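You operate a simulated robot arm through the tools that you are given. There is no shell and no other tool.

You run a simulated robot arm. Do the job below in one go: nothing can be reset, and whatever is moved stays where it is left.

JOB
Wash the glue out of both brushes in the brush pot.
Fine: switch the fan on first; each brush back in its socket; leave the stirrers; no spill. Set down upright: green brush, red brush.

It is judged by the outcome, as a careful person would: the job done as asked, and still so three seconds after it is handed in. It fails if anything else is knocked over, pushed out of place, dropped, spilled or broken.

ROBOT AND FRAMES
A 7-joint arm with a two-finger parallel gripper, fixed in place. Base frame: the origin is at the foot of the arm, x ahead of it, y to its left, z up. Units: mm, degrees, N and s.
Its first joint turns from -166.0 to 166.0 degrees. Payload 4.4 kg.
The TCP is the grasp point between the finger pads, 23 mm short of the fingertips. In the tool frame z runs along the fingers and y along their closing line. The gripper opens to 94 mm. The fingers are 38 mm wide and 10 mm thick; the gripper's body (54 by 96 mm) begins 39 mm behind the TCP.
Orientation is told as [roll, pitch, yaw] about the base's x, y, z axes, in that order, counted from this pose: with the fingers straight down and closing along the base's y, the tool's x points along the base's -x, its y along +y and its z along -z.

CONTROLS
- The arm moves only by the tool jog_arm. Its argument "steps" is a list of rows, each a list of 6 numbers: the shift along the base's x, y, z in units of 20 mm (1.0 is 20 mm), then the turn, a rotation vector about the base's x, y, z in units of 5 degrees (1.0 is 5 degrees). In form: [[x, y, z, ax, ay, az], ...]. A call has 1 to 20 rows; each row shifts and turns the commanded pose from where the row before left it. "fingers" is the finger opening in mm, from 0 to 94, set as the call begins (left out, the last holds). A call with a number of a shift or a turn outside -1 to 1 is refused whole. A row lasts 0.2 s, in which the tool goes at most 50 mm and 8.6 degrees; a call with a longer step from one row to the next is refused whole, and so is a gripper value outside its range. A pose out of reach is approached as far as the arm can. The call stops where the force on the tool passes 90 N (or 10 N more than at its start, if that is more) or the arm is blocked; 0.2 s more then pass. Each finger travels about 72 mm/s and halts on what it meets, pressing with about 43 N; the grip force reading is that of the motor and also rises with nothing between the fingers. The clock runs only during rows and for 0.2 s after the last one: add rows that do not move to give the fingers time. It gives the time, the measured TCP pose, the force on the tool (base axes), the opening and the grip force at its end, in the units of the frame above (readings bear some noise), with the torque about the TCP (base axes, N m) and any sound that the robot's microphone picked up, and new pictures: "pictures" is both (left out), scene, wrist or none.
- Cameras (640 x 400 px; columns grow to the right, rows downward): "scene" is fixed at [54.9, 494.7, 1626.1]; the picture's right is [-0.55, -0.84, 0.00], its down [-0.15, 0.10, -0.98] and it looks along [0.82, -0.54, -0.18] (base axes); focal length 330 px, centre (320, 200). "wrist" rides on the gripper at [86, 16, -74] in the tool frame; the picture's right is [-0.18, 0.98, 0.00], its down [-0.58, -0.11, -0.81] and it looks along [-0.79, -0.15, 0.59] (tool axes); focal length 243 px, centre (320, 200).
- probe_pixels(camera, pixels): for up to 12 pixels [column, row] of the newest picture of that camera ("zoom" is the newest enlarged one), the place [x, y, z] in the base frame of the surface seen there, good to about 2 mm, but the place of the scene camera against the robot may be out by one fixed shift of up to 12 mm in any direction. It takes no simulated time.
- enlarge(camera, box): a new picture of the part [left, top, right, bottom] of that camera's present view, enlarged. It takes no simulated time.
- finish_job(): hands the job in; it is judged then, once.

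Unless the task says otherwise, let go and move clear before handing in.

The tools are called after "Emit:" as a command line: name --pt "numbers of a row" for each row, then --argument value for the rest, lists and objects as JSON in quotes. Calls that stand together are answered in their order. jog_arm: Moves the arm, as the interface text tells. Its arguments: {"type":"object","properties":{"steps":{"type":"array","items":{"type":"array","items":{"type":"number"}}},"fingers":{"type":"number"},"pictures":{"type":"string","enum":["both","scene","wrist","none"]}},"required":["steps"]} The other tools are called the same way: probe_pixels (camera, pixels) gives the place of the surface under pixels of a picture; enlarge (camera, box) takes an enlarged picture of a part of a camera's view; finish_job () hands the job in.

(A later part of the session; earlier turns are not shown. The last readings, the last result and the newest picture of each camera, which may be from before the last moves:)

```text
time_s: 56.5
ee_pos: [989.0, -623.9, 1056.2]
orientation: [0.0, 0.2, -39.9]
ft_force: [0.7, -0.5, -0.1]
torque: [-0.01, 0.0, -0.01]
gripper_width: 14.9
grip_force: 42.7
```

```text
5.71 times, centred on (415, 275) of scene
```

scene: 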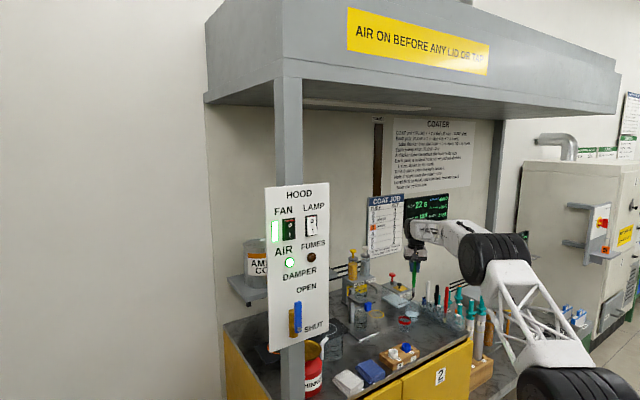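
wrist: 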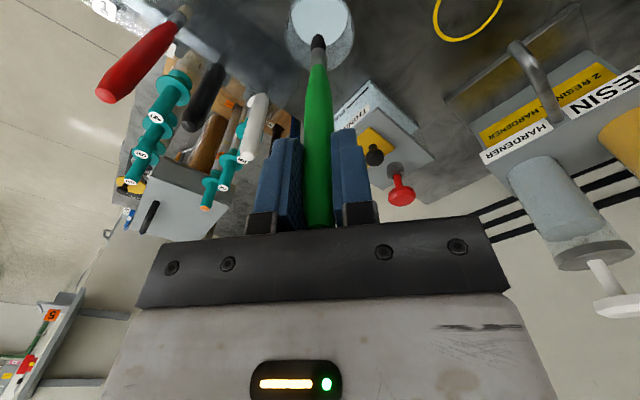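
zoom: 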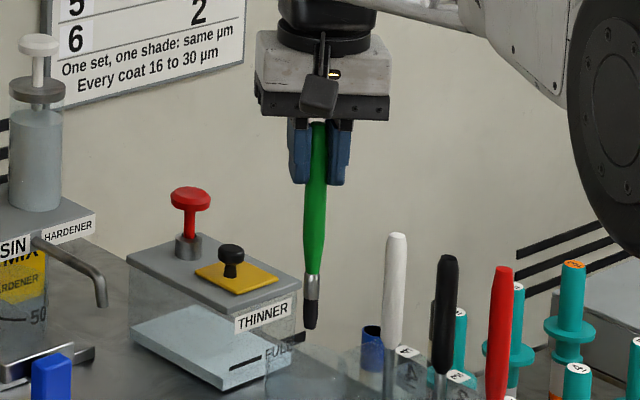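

The brush tilted about 3.4° in the pad plane (tip ≈8 mm toward the base side). I counter-rotate the tool by 3.4° about the finger-closing axis while still over the pot, then re-measure.

Emit:
jog_arm --pt "0 0 0 -0.22 -0.26 0" --pt "0 0 0 -0.22 -0.26 0" --pt "0 0 0 0 0 0" --pt "0 0 0 0 0 0"

Emit:
enlarge --camera "wrist" --box '[270, 0, 370, 80]'

Emit:
probe_pixels --camera "wrist" --pixels '[[318, 38], [318, 43], [318, 48], [318, 55], [318, 63], [319, 75], [319, 95], [320, 120], [320, 150], [320, 180], [320, 210]]'

Emit:
enlarge --camera "scene" --box '[395, 250, 435, 305]'

```text
time_s: 57.5
ee_pos: [988.3, -624.3, 1056.1]
orientation: [0.0, -3.2, -39.9]
ft_force: [0.0, -0.1, -0.4]
torque: [-0.01, 0.02, 0.01]
gripper_width: 15.0
grip_force: 43.2
```

scene: 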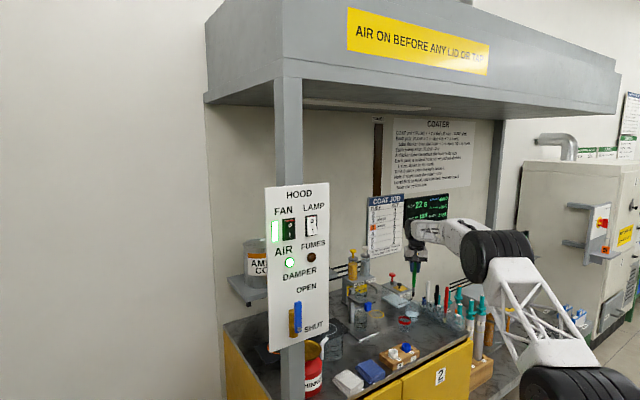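
wrist: 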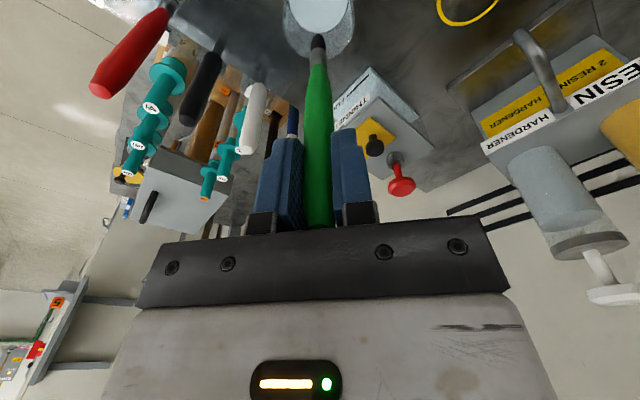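

```text
5.00 times, centred on (320, 40) of wrist
```

zoom: 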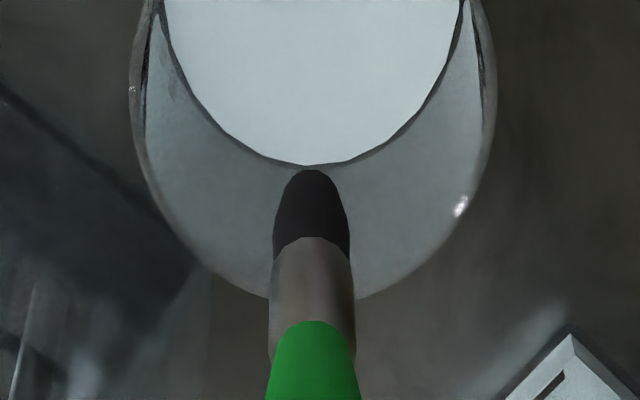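

```text
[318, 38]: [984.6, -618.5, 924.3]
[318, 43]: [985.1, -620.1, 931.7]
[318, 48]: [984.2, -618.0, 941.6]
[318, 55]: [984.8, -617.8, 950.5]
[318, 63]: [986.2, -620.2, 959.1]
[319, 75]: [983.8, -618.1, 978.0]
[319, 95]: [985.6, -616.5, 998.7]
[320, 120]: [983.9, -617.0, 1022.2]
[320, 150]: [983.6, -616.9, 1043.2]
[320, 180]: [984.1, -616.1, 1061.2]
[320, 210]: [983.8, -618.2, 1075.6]
```

```text
7.27 times, centred on (415, 278) of scene
```

zoom: 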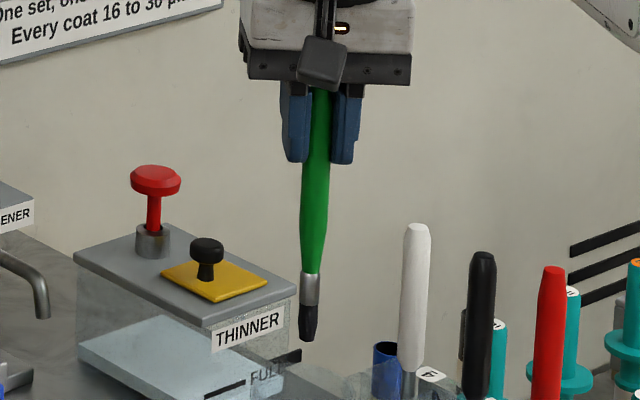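

The brush is vertical again (surface points at (984,-617…-618) all along its length). I carry it back over socket 1 at the same height, along the path that avoids the other handles.

Emit:
jog_arm --pt "-0.7925 -0.2535 0 0 0 0" --pt "-0.7925 -0.2535 0 0 0 0" --pt "-0.7925 -0.2535 0 0 0 0" --pt "-0.7925 -0.2535 0 0 0 0" --pt "-0.7925 -0.2535 0 0 0 0" --pt "-0.7925 -0.2535 0 0 0 0" --pt "-0.7925 -0.2535 0 0 0 0" --pt "-0.7925 -0.2535 0 0 0 0" --pt "-0.7925 -0.2535 0 0 0 0" --pt "-0.7925 -0.2535 0 0 0 0" --pt "0 -0.6 0 0 0 0" --pt "0 -0.7 0 0 0 0" --pt "0 -0.7 0 0 0 0" --pt "0 0 0 0 0 0" --pt "0 0 0 0 0 0"

Emit:
enlarge --camera "wrist" --box '[280, 0, 370, 80]'

Emit:
probe_pixels --camera "wrist" --pixels '[[318, 35], [318, 38], [318, 43], [318, 48], [318, 55], [318, 63], [319, 75], [319, 95], [320, 120], [320, 150], [320, 180]]'

```text
time_s: 60.7
ee_pos: [831.9, -715.7, 1057.0]
orientation: [0.0, -3.2, -40.0]
ft_force: [0.2, -0.4, -0.7]
torque: [0.0, -0.02, 0.03]
gripper_width: 14.9
grip_force: 43.3
```

scene: 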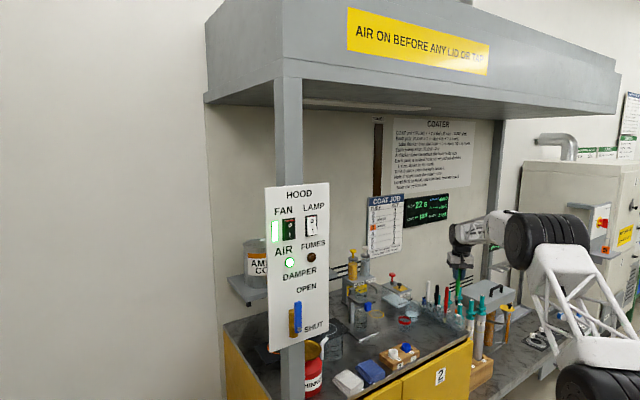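
wrist: 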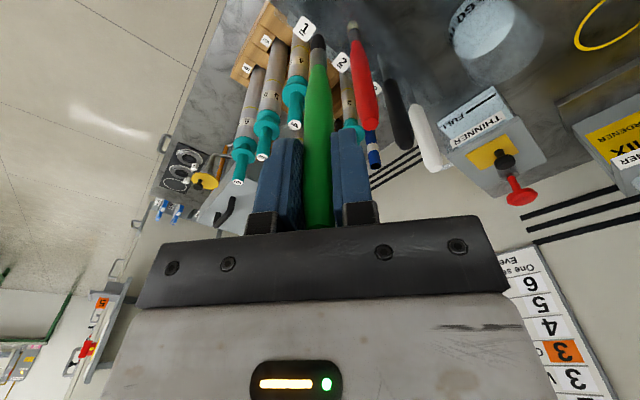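

```text
5.00 times, centred on (325, 40) of wrist
```

zoom: 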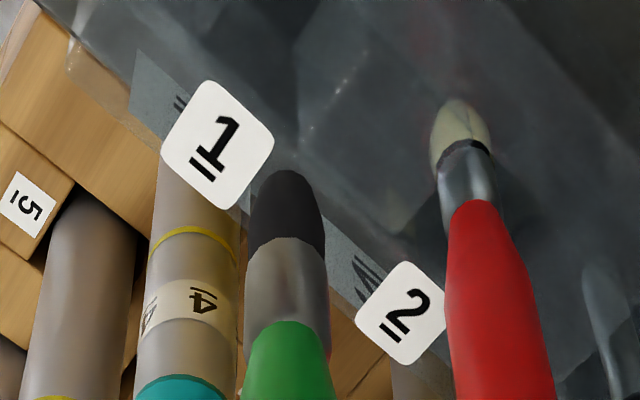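

```text
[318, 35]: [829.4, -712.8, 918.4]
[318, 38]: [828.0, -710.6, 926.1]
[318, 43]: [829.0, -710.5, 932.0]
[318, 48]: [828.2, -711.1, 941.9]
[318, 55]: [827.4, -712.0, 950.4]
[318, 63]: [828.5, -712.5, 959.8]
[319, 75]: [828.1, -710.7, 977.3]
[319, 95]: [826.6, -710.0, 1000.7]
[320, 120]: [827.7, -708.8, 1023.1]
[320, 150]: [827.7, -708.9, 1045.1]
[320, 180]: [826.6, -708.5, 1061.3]
```

The brush axis measures ≈(831.9,-715.3) against the original ≈(831.5,-713.4) measured the same way, so I nudge +1.5 mm in y and lower 42 mm to bring the tip just above the rack plate.

Emit:
jog_arm --pt "-0.02 0.08 -0.3 0 0 0" --pt "0 0 -0.5 0 0 0" --pt "0 0 -0.5 0 0 0" --pt "0 0 -0.5 0 0 0" --pt "0 0 -0.3 0 0 0" --pt "0 0 0 0 0 0" --pt "0 0 0 0 0 0"

Emit:
enlarge --camera "wrist" --box '[285, 0, 375, 80]'

Emit:
enlarge --camera "scene" --box '[435, 285, 475, 340]'

```text
time_s: 62.3
ee_pos: [830.6, -714.1, 1011.8]
orientation: [0.0, -3.2, -40.1]
ft_force: [0.8, -0.3, 0.6]
torque: [-0.04, -0.01, 0.01]
gripper_width: 15.1
grip_force: 42.7
```

scene: 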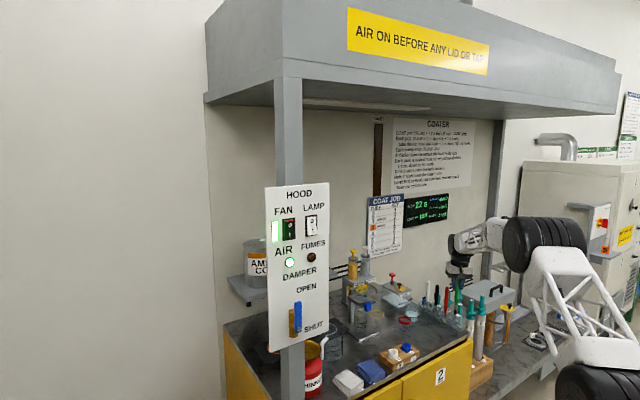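
wrist: 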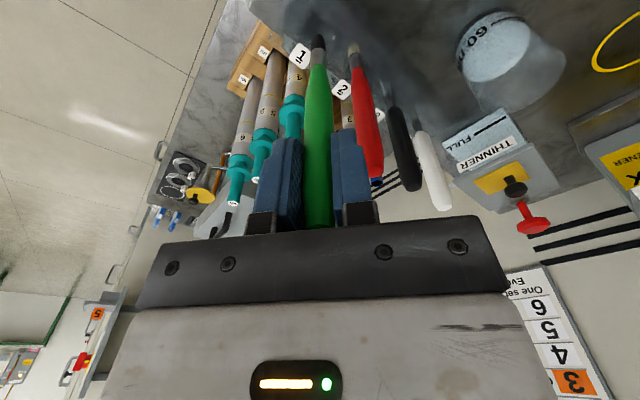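

```text
5.00 times, centred on (330, 40) of wrist
```

zoom: 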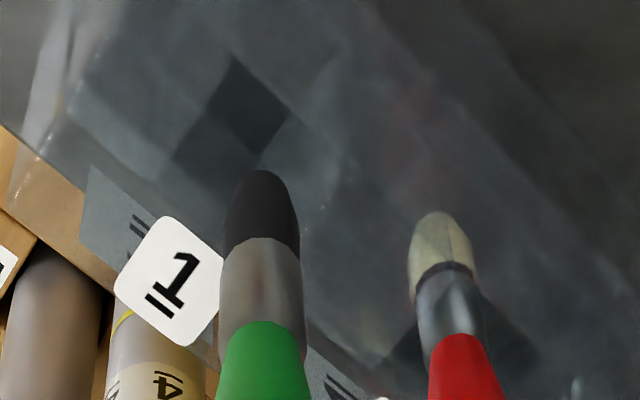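

```text
7.27 times, centred on (455, 312) of scene
```

zoom: 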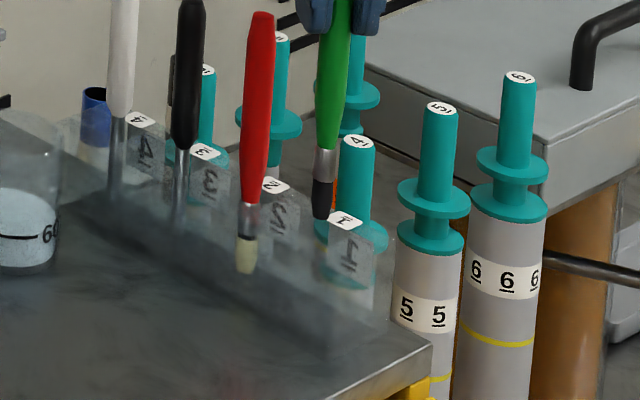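

I can see a dark square socket opening near zoom (235,110) just beyond the bristle tip. I probe around it to locate the socket relative to the brush.

Emit:
probe_pixels --camera "zoom" --pixels '[[135, 190], [340, 350], [235, 70], [235, 100], [270, 110], [200, 150], [215, 125], [260, 150], [150, 130], [320, 130], [320, 200], [300, 330]]'

Emit:
enlarge --camera "wrist" --box '[290, 0, 350, 50]'

```text
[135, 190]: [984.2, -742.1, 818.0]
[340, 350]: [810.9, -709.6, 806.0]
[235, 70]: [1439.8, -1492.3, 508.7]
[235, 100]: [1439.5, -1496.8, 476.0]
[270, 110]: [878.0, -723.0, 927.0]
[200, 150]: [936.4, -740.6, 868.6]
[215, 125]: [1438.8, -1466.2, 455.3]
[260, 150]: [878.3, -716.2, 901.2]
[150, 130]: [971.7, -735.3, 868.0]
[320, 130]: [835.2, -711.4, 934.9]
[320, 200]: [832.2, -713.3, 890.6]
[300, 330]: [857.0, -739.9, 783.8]
```

```text
8.00 times, centred on (320, 25) of wrist
```

zoom: 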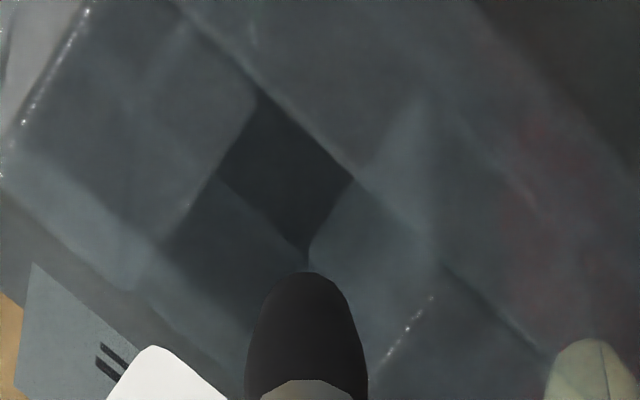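

That last probe read the scene zoom; now the newest zoom is the wrist one, so I probe the socket opening there.

Emit:
probe_pixels --camera "zoom" --pixels '[[265, 100], [345, 180], [225, 185], [305, 245], [285, 170], [200, 240], [240, 280], [170, 250], [380, 200], [330, 260], [400, 250], [180, 130]]'

Emit:
probe_pixels --camera "zoom" --pixels '[[305, 290], [305, 320], [305, 360], [305, 390], [265, 330], [345, 330], [170, 370], [590, 380], [590, 350], [50, 200], [430, 60], [450, 270]]'

```text
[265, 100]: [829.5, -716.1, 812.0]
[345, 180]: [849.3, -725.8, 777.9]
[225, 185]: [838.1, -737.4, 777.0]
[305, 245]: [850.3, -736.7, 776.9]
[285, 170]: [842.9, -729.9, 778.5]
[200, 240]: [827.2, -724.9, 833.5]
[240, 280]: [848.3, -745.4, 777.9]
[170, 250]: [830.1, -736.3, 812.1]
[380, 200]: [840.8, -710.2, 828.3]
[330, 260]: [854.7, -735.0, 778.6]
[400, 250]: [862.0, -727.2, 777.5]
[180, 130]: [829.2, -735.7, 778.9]
```

```text
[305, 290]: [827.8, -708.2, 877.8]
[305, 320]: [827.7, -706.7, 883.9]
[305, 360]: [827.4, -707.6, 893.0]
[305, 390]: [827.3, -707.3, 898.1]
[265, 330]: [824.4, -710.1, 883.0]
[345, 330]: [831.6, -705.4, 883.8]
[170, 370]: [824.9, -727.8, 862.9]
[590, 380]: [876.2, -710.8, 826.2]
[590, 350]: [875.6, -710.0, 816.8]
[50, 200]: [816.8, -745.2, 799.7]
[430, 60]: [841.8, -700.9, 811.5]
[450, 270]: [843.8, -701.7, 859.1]
```

The socket looks like a well about 20 mm wide with its floor at z≈812, where the bristle tip stands. I sample more probes on the green bristles/ferrule for a better axis estimate.

Emit:
probe_pixels --camera "wrist" --pixels '[[318, 37], [318, 40], [318, 43], [318, 46], [318, 50], [318, 54], [318, 58], [318, 62], [318, 66], [319, 70], [319, 80], [319, 90]]'

Emit:
probe_pixels --camera "wrist" --pixels '[[353, 45], [353, 47], [354, 50], [354.5, 53], [355, 56], [356, 60], [357, 64], [358, 68], [360, 75], [362, 90], [366, 110], [372, 140]]'

Emit:
probe_pixels --camera "scene" --pixels '[[455, 311], [455.3, 308], [455.5, 305], [456, 300], [457, 295], [457, 290], [445, 318], [445, 314], [445.2, 310], [446, 305], [447, 300], [447, 295]]'

```text
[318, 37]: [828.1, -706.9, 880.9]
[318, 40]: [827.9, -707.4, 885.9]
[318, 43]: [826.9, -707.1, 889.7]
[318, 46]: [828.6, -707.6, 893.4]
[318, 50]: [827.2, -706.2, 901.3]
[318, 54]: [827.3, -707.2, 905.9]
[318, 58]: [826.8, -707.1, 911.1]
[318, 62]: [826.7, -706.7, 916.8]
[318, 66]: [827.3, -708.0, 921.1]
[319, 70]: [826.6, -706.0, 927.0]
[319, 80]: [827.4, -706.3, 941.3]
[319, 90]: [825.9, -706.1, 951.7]
```

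```text
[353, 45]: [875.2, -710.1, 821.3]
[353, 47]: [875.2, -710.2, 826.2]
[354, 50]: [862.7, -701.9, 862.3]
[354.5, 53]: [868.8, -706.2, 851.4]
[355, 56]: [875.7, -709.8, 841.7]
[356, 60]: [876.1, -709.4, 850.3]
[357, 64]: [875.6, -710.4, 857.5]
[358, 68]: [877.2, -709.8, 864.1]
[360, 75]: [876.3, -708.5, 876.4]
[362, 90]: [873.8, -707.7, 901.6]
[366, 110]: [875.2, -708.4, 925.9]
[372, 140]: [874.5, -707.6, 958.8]
```

```text
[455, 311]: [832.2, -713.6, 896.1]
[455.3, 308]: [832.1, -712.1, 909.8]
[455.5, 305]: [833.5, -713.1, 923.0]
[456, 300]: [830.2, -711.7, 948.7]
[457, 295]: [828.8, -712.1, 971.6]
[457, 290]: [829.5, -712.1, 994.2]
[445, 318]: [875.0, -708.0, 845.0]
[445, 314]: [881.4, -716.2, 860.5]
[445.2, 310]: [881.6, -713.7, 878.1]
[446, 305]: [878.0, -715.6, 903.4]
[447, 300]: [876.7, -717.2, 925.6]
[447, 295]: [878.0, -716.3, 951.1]
```

Averaging the wrist and scene comparisons with the red brush, green should go about (-0.4,-1.6) mm, right back at its original grasp position. I shift and descend slowly about 40 mm into the socket.

Emit:
jog_arm --pt "-0.02 -0.08 0 0 0 0" --pt "0 0 -0.2 0 0 0" --pt "0 0 -0.2 0 0 0" --pt "0 0 -0.2 0 0 0" --pt "0 0 -0.2 0 0 0" --pt "0 0 -0.2 0 0 0" --pt "0 0 -0.2 0 0 0" --pt "0 0 0 0 0 0"

Emit:
enlarge --camera "scene" --box '[435, 285, 475, 340]'

Emit:
enlarge --camera "wrist" --box '[285, 0, 375, 80]'

```text
time_s: 64.1
ee_pos: [831.0, -715.1, 990.4]
orientation: [0.1, -3.2, -40.0]
ft_force: [0.0, 0.2, 0.0]
torque: [0.02, 0.02, -0.03]
gripper_width: 14.8
grip_force: 43.3
```

scene: 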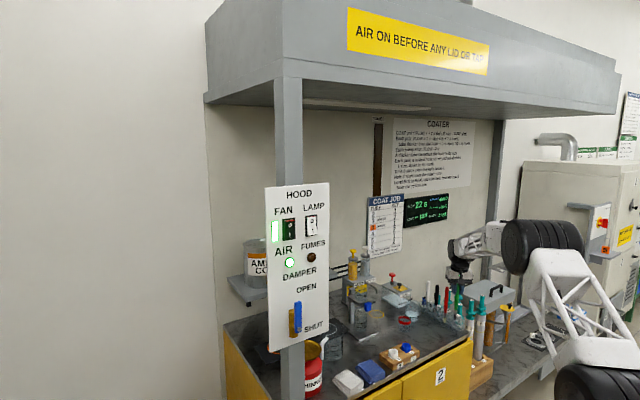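
wrist: 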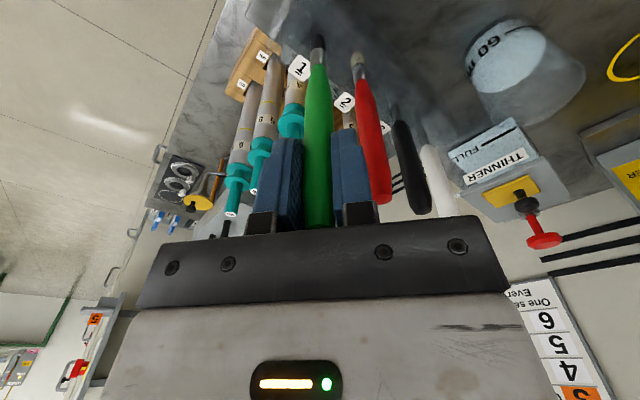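

```text
7.27 times, centred on (455, 312) of scene
```

zoom: 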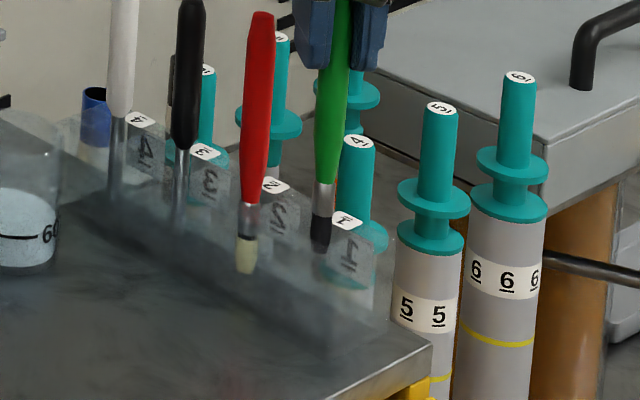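

```text
5.00 times, centred on (330, 40) of wrist
```

zoom: 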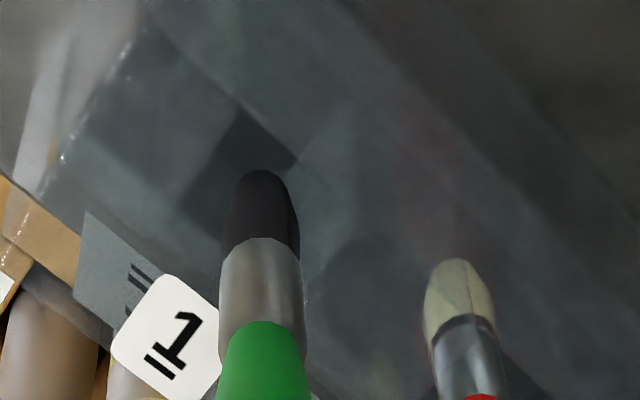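

The tip passes the rack plate freely (no force) and sits over the dark socket well. I continue down slowly.

Emit:
jog_arm --pt "0 0 -0.2 0 0 0" --pt "0 0 -0.2 0 0 0" --pt "0 0 -0.2 0 0 0" --pt "0 0 -0.2 0 0 0" --pt "0 0 -0.2 0 0 0" --pt "0 0 -0.2 0 0 0" --pt "0 0 -0.15 0 0 0" --pt "0 0 -0.15 0 0 0" --pt "0 0 0 0 0 0"

Emit:
enlarge --camera "scene" --box '[435, 285, 475, 340]'

Emit:
enlarge --camera "wrist" --box '[285, 0, 375, 80]'

```text
time_s: 66.1
ee_pos: [832.0, -715.5, 960.3]
orientation: [0.0, -3.2, -40.0]
ft_force: [0.5, -0.7, -0.3]
torque: [-0.01, 0.01, 0.01]
gripper_width: 15.1
grip_force: 43.0
```

scene: 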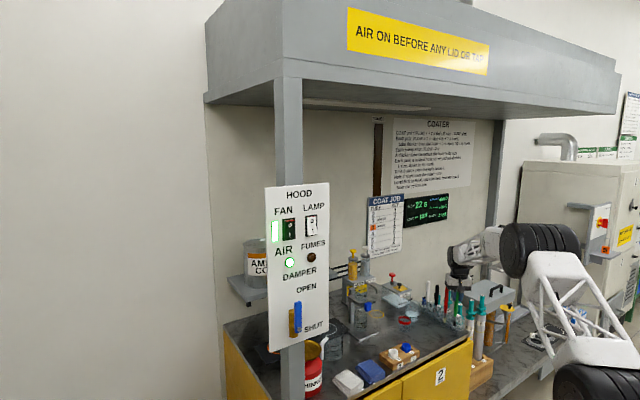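
wrist: 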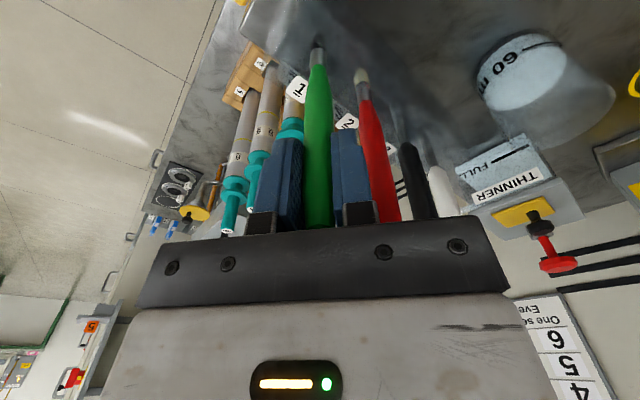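

```text
7.27 times, centred on (455, 312) of scene
```

zoom: 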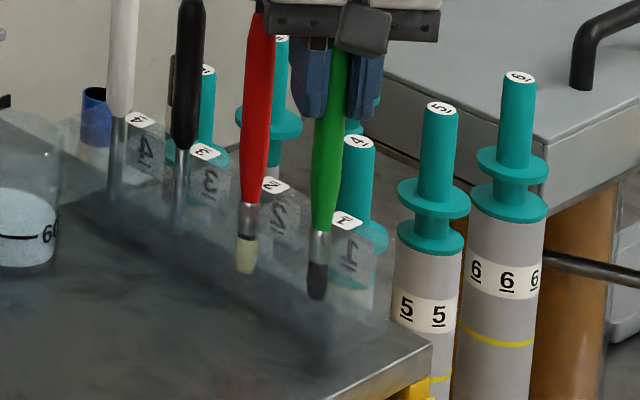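

```text
5.00 times, centred on (330, 40) of wrist
```

zoom: 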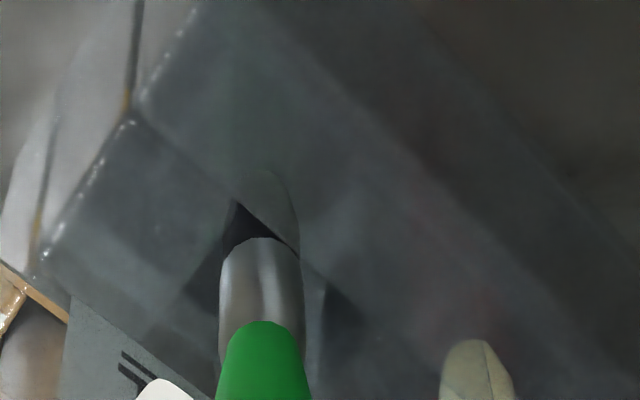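

The tip is now ~4 mm from its seated depth (tip−tag offset (-29,79) vs red's (-30,84)). I lower the last few mm in 1 mm steps watching force.

Emit:
jog_arm --pt "0 0 -0.05 0 0 0" --pt "0 0 -0.05 0 0 0" --pt "0 0 -0.05 0 0 0" --pt "0 0 0 0 0 0" --pictures "none"

Emit:
jog_arm --pt "0 0 -0.05 0 0 0" --pt "0 0 0 0 0 0"

Emit:
enlarge --camera "scene" --box '[435, 285, 475, 340]'

```text
time_s: 67.1
ee_pos: [829.2, -715.4, 956.5]
orientation: [0.1, -3.2, -40.0]
ft_force: [-0.3, 0.1, -0.6]
torque: [-0.02, -0.04, 0.03]
gripper_width: 14.7
grip_force: 43.4
```

```text
time_s: 67.7
ee_pos: [830.7, -715.1, 955.7]
orientation: [0.0, -3.2, -40.0]
ft_force: [-0.1, 0.0, -0.1]
torque: [0.01, 0.0, -0.01]
gripper_width: 15.2
grip_force: 43.5
```

scene: 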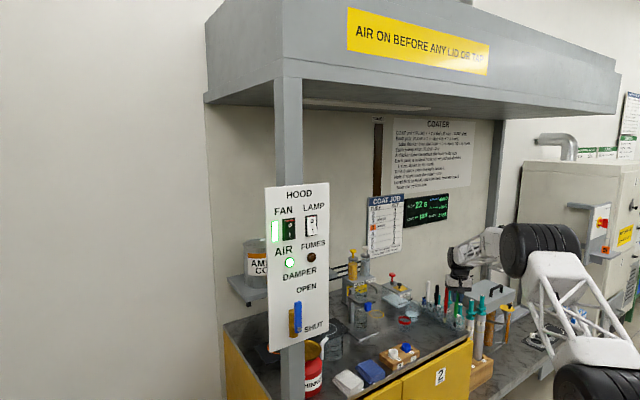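
wrist: 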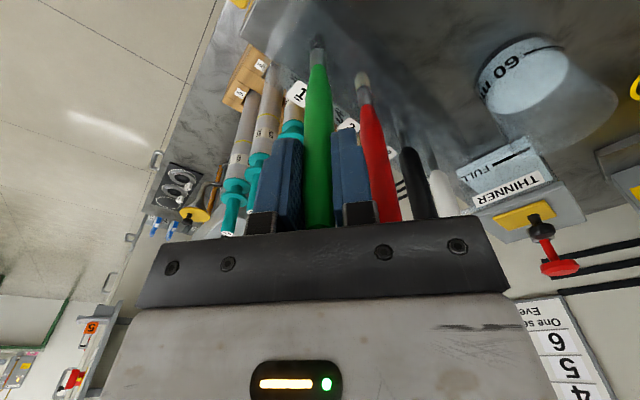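

```text
7.27 times, centred on (455, 312) of scene
```

zoom: 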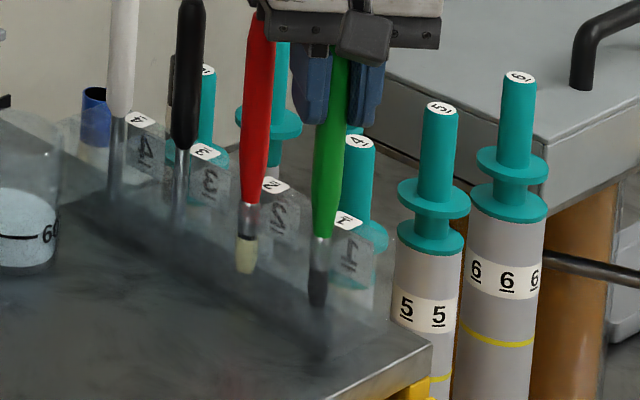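

The tip−tag offset (-28,85) now matches the seated red brush. I feel for the floor with two half-millimetre steps.

Emit:
jog_arm --pt "0 0 -0.03 0 0 0" --pt "0 0 -0.03 0 0 0" --pt "0 0 0 0 0 0" --pictures "none"

```text
time_s: 68.5
ee_pos: [829.3, -714.5, 954.9]
orientation: [0.0, -3.2, -40.0]
ft_force: [-0.6, 0.3, -0.2]
torque: [0.0, 0.01, 0.0]
gripper_width: 15.0
grip_force: 43.1
```

Still no floor contact. I continue in small steps.

Emit:
jog_arm --pt "0 0 -0.03 0 0 0" --pt "0 0 -0.03 0 0 0" --pt "0 0 0 0 0 0" --pictures "none"

```text
time_s: 69.3
ee_pos: [830.3, -714.7, 953.8]
orientation: [0.0, -3.3, -40.0]
ft_force: [0.4, -0.6, 8.9]
torque: [-0.05, -0.03, 0.0]
gripper_width: 15.0
grip_force: 43.1
```

There's 8.9 N of floor contact: the brush is seated. I ease up half a millimetre and open the fingers.

Emit:
jog_arm --pt "0 0 0.03 0 0 0" --pt "0 0 0 0 0 0" --pictures "none"

Emit:
jog_arm --pt "0 0 0 0 0 0" --pt "0 0 0 0 0 0" --pt "0 0 0 0 0 0" --pt "0 0 0 0 0 0" --fingers 44

Emit:
enlarge --camera "scene" --box '[430, 275, 470, 330]'

Emit:
enlarge --camera "wrist" --box '[220, 20, 430, 240]'

```text
time_s: 69.9
ee_pos: [829.0, -714.7, 953.6]
orientation: [0.0, -3.2, -40.0]
ft_force: [2.6, -0.7, 7.2]
torque: [-0.16, -0.21, -0.01]
gripper_width: 14.9
grip_force: 43.2
```

```text
time_s: 70.9
ee_pos: [830.6, -714.3, 954.5]
orientation: [0.0, -3.2, -40.0]
ft_force: [0.3, -0.2, 0.7]
torque: [-0.01, -0.01, 0.02]
gripper_width: 44.0
grip_force: 0.0
```

scene: 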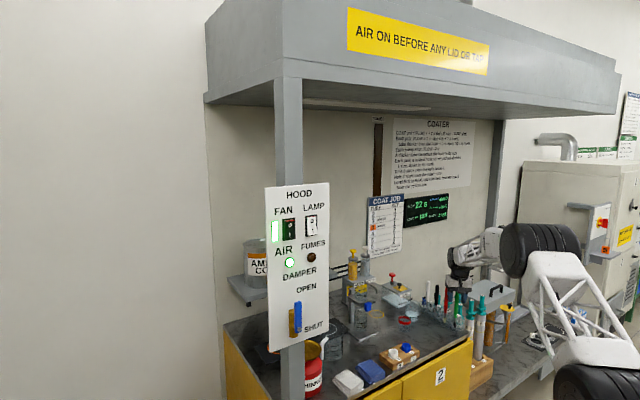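
wrist: 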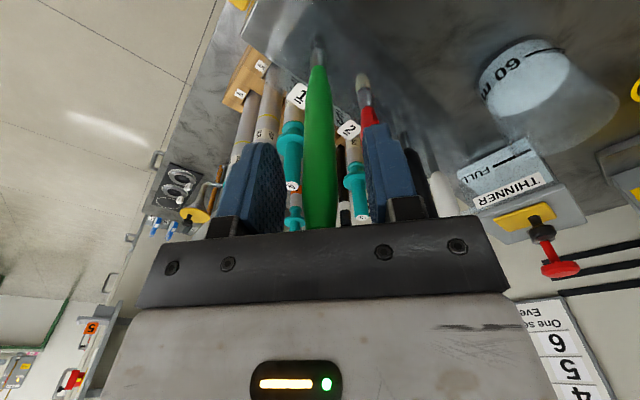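

```text
7.27 times, centred on (450, 302) of scene
```

zoom: 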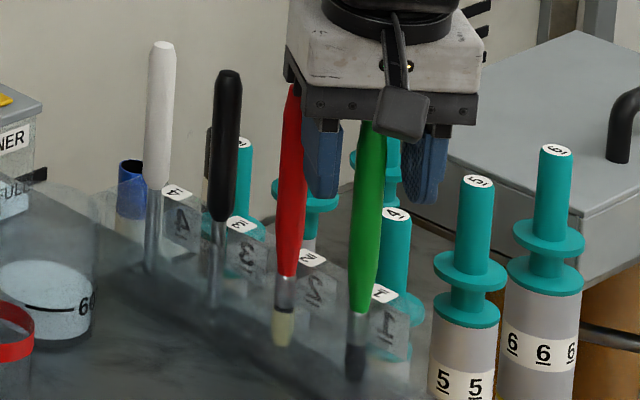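

```text
1.82 times, centred on (325, 130) of wrist
```

zoom: 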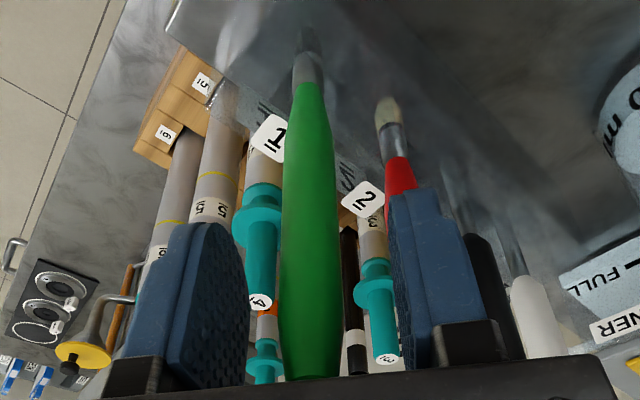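

Green stands upright in socket 1 with clean dark bristles. I raise the open gripper straight up and level the tool again.

Emit:
jog_arm --pt "0 0 0.4 0 0 0" --pt "0 0 0.6 0 0 0" --pt "0 0 0.8 0 0 0" --pt "0 0 1 0 0 0" --pt "0 0 1 0 0 0" --pt "0 0 1 0 0 0" --pt "0 0 1 0 0 0" --pt "0 0 1 0.22 0.26 0" --pt "0 0 0.4 0.22 0.26 0" --pt "0 0 0 0 0 0" --pt "0 0 0 0 0 0"

Emit:
enlarge --camera "scene" --box '[430, 275, 470, 330]'

Emit:
enlarge --camera "wrist" --box '[280, 0, 400, 120]'

```text
time_s: 73.3
ee_pos: [829.7, -712.3, 1097.2]
orientation: [0.1, 0.4, -40.0]
ft_force: [0.2, 0.5, 0.0]
torque: [-0.01, -0.02, -0.03]
gripper_width: 44.2
grip_force: 0.0
```

scene: 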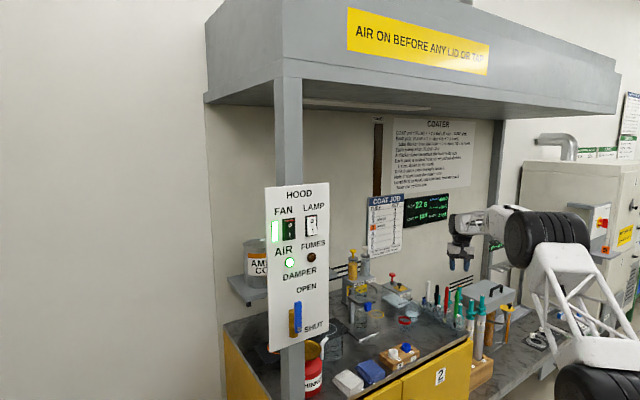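
wrist: 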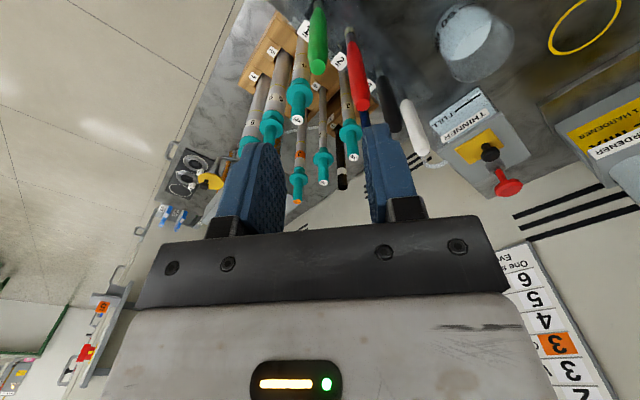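

```text
7.27 times, centred on (450, 302) of scene
```

zoom: 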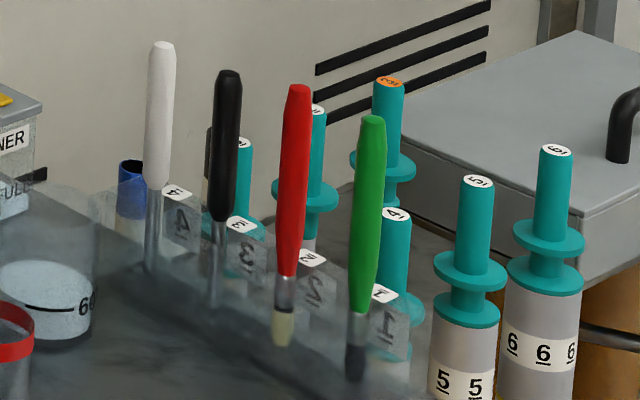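

```text
3.33 times, centred on (340, 60) of wrist
```

zoom: 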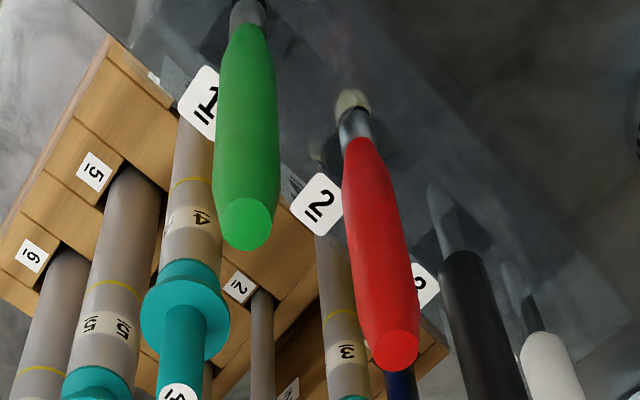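

Both brushes stand vertical (red top-tip slope equals green's), and green's top is back where it started. I move 50 mm in +x to sit above the red brush with a 50 mm opening.

Emit:
jog_arm --pt "0.85 0 0 0 0 0" --pt "0.85 0 0 0 0 0" --pt "0.85 0 0 0 0 0" --pt "0 0 0 0 0 0" --pt "0 0 0 0 0 0" --fingers 50

Emit:
enlarge --camera "wrist" --box '[270, 0, 370, 80]'

Emit:
probe_pixels --camera "wrist" --pixels '[[319, 66], [315, 66], [323, 66], [319, 62], [319, 70], [319, 30], [314, 30], [324, 30], [319, 50], [314, 50], [324, 50], [319, 15]]'

```text
time_s: 74.5
ee_pos: [882.7, -714.1, 1096.6]
orientation: [0.0, 0.2, -40.0]
ft_force: [-0.5, 0.8, 0.2]
torque: [0.0, 0.0, 0.02]
gripper_width: 50.1
grip_force: 0.0
```

scene: 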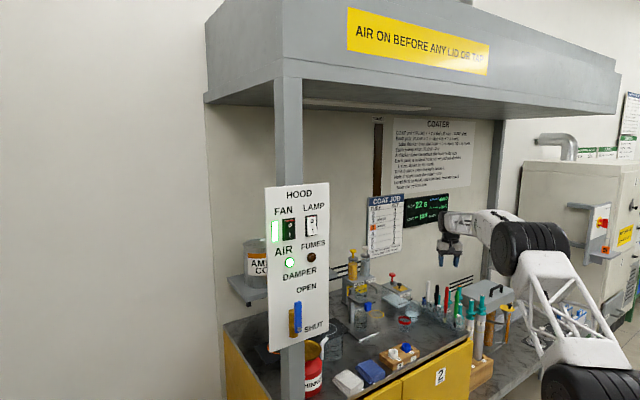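
wrist: 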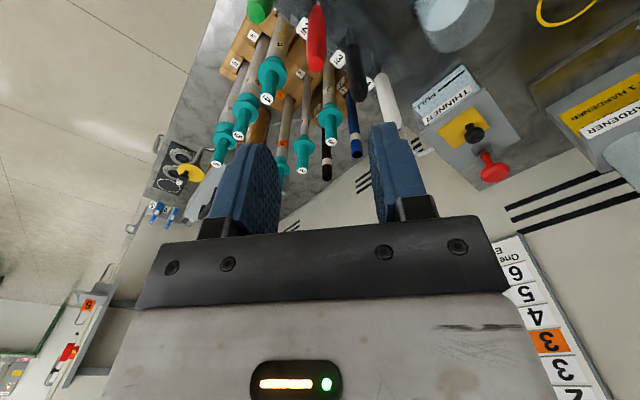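

```text
5.00 times, centred on (320, 40) of wrist
```

zoom: 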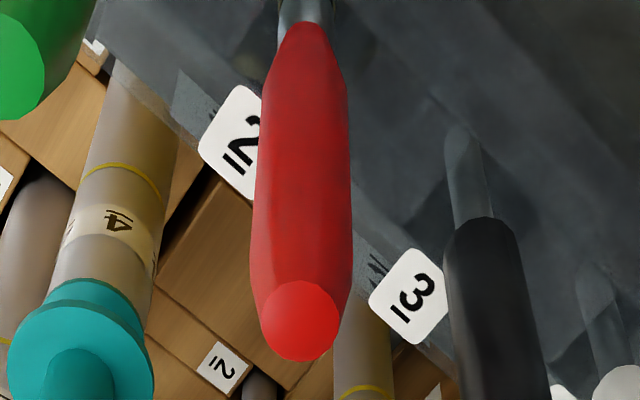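

```text
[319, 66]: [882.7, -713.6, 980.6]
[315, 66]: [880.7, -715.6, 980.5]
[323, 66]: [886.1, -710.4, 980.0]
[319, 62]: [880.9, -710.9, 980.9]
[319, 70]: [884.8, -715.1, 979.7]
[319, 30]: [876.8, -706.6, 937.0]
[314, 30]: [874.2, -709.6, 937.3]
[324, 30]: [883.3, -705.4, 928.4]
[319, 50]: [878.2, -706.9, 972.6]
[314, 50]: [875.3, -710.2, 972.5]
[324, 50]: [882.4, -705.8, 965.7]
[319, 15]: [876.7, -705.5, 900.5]
```

The red top disc centre works out to ≈(880,-714.4), slightly left of the tool's mid-plane. I shift (-1.6,-1.2) mm and descend to z≈955 around the handle.

Emit:
jog_arm --pt "-0.08 -0.06 -0.7 0 0 0" --pt "0 0 -0.9 0 0 0" --pt "0 0 -0.9 0 0 0" --pt "0 0 -0.9 0 0 0" --pt "0 0 -0.9 0 0 0" --pt "0 0 -0.9 0 0 0" --pt "0 0 -0.9 0 0 0" --pt "0 0 -0.6 0 0 0" --pt "0 0 -0.4 0 0 0" --pt "0 0 0 0 0 0" --pt "0 0 0 0 0 0"

Emit:
enlarge --camera "wrist" --box '[220, 110, 430, 240]'

Emit:
probe_pixels --camera "wrist" --pixels '[[305, 180], [309, 180], [313, 180], [317, 180], [321, 180], [325, 180], [275, 190], [270, 180], [375, 180], [378, 190], [265, 170], [372, 170]]'

```text
time_s: 76.9
ee_pos: [879.2, -715.2, 956.2]
orientation: [-0.1, 0.2, -40.0]
ft_force: [0.0, -0.3, 0.8]
torque: [0.02, 0.01, 0.0]
gripper_width: 50.0
grip_force: 0.0
```

scene: 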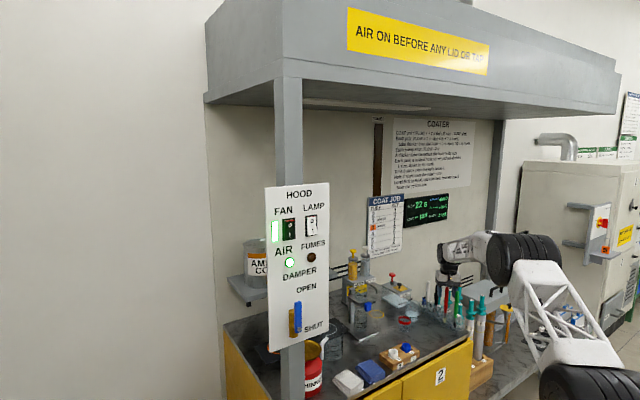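
wrist: 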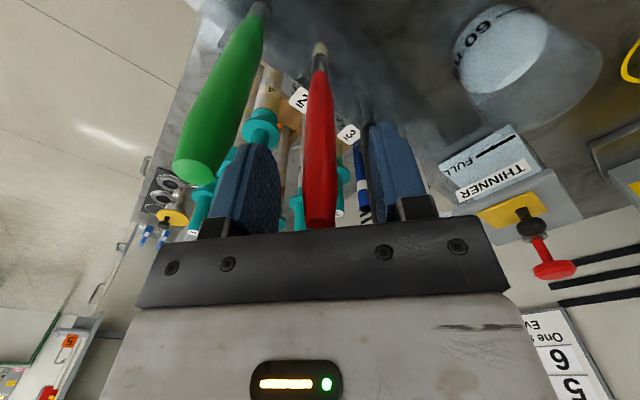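

```text
3.05 times, centred on (325, 175) of wrist
```

zoom: 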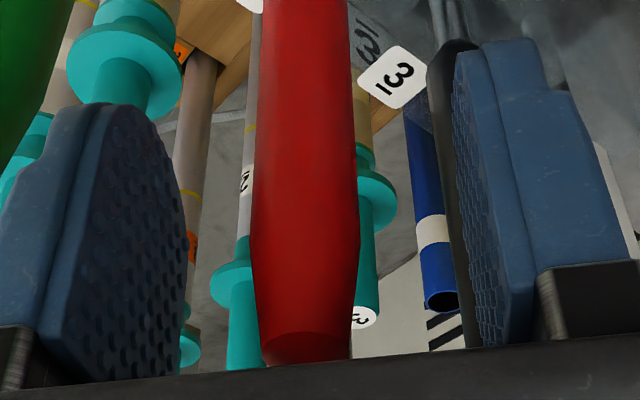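

```text
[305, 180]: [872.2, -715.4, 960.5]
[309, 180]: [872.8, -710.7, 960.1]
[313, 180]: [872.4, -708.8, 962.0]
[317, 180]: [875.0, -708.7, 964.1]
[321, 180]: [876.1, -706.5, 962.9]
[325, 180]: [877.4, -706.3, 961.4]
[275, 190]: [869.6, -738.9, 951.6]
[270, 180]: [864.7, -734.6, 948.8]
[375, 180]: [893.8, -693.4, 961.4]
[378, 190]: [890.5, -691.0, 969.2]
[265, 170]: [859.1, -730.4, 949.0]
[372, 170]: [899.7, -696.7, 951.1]
```

The red handle's centre (wrist col ≈320) is about 1.4 mm toward the right pad from the pads' mid-plane. I shift (+0.8,+1.0) mm and close.

Emit:
jog_arm --pt "0.042 0.05 0 0 0 0" --pt "0 0 0 0 0 0" --pictures "none"

Emit:
jog_arm --pt "0 0 0 0 0 0" --pt "0 0 0 0 0 0" --pt "0 0 0 0 0 0" --pt "0 0 0 0 0 0" --fingers 10

Emit:
enlarge --camera "scene" --box '[430, 275, 470, 330]'

```text
time_s: 77.5
ee_pos: [881.2, -714.8, 958.2]
orientation: [0.0, 0.1, -40.1]
ft_force: [-0.4, 0.4, -0.4]
torque: [-0.02, 0.0, 0.0]
gripper_width: 49.9
grip_force: 0.0
```

```text
time_s: 78.5
ee_pos: [882.2, -714.3, 956.8]
orientation: [-0.1, 0.2, -39.9]
ft_force: [-1.2, -1.1, 2.7]
torque: [-0.18, 0.13, 0.0]
gripper_width: 14.9
grip_force: 42.8
```

scene: 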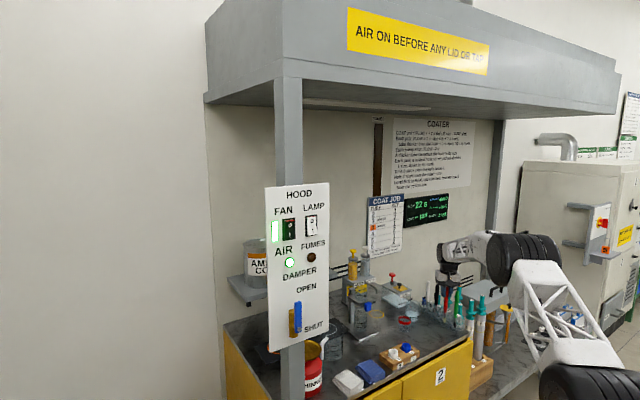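
wrist: 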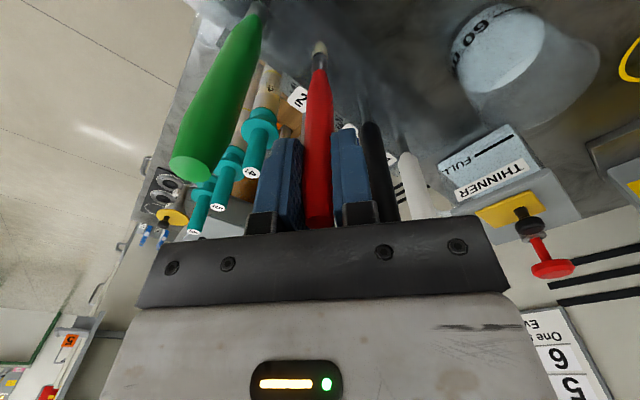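

```text
7.27 times, centred on (450, 302) of scene
```

zoom: 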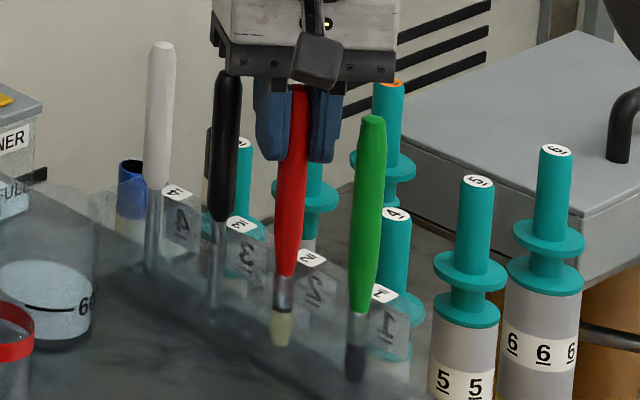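

Red is gripped at 14.9 mm with only about 1.5 N of side load. I lift it straight up 100 mm.

Emit:
jog_arm --pt "0 0 0.3 0 0 0" --pt "0 0 0.5 0 0 0" --pt "0 0 0.5 0 0 0" --pt "0 0 0.5 0 0 0" --pt "0 0 0.6 0 0 0" --pt "0 0 0.6 0 0 0" --pt "0 0 0.8 0 0 0" --pt "0 0 0.8 0 0 0" --pt "0 0 0.4 0 0 0" --pt "0 0 0 0 0 0"

Emit:
probe_pixels --camera "wrist" --pixels '[[319, 44], [319, 46], [319.5, 49], [320, 53], [320, 58], [320, 66], [320, 75], [320, 95], [320, 120], [320, 150], [320, 180]]'

Emit:
enlarge --camera "wrist" --box '[270, 0, 370, 80]'

Emit:
enlarge --camera "scene" --box '[425, 255, 475, 330]'

```text
time_s: 80.7
ee_pos: [881.9, -715.0, 1057.2]
orientation: [0.0, 0.2, -40.0]
ft_force: [0.5, 0.1, -0.2]
torque: [0.01, 0.0, -0.02]
gripper_width: 15.6
grip_force: 42.7
```

scene: 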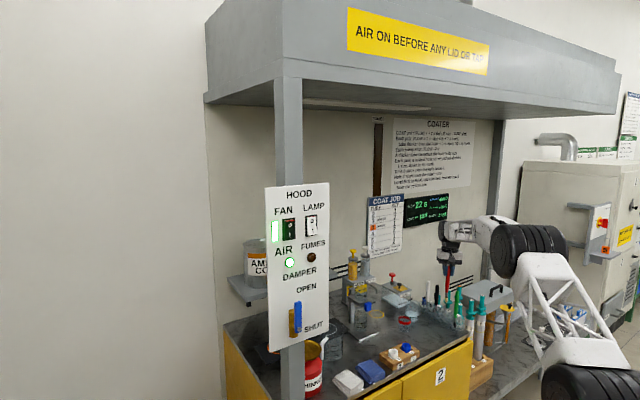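
wrist: 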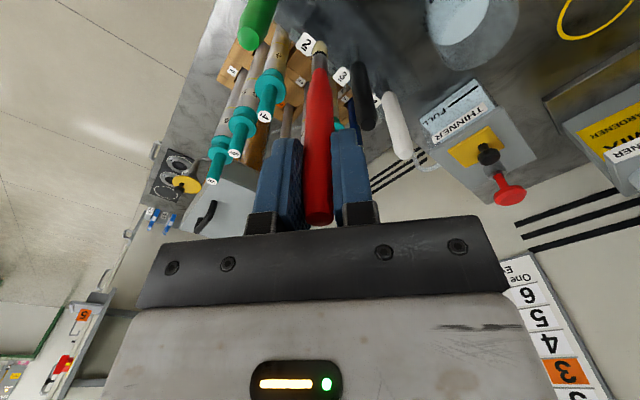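

```text
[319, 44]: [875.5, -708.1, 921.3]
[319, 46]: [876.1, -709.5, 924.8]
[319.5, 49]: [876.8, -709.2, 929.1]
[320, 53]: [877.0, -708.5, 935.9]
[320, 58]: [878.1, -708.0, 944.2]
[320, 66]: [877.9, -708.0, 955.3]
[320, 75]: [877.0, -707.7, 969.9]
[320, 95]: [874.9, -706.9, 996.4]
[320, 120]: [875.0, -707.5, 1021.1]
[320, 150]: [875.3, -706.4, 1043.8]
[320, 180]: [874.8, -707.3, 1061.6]
```

```text
5.00 times, centred on (320, 40) of wrist
```

zoom: 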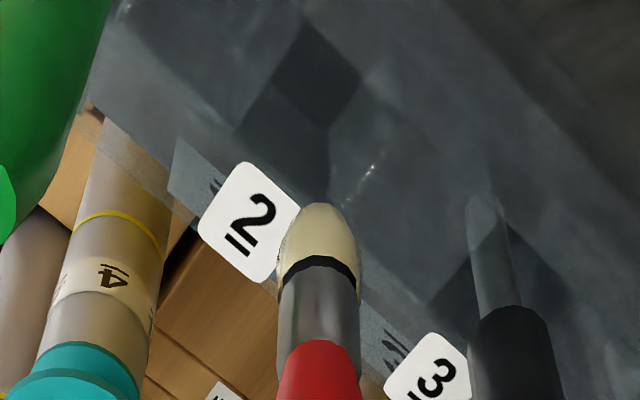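

```text
5.33 times, centred on (450, 292) of scene
```

zoom: 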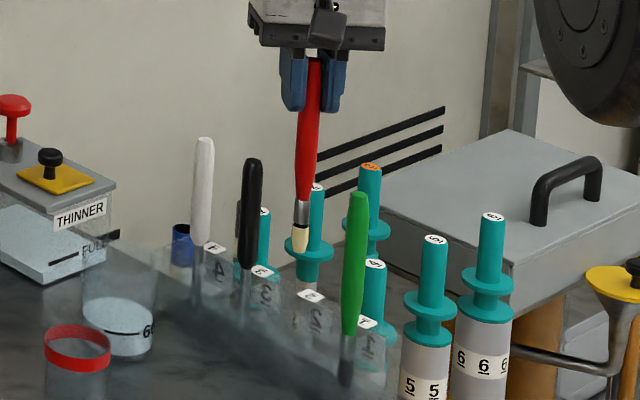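

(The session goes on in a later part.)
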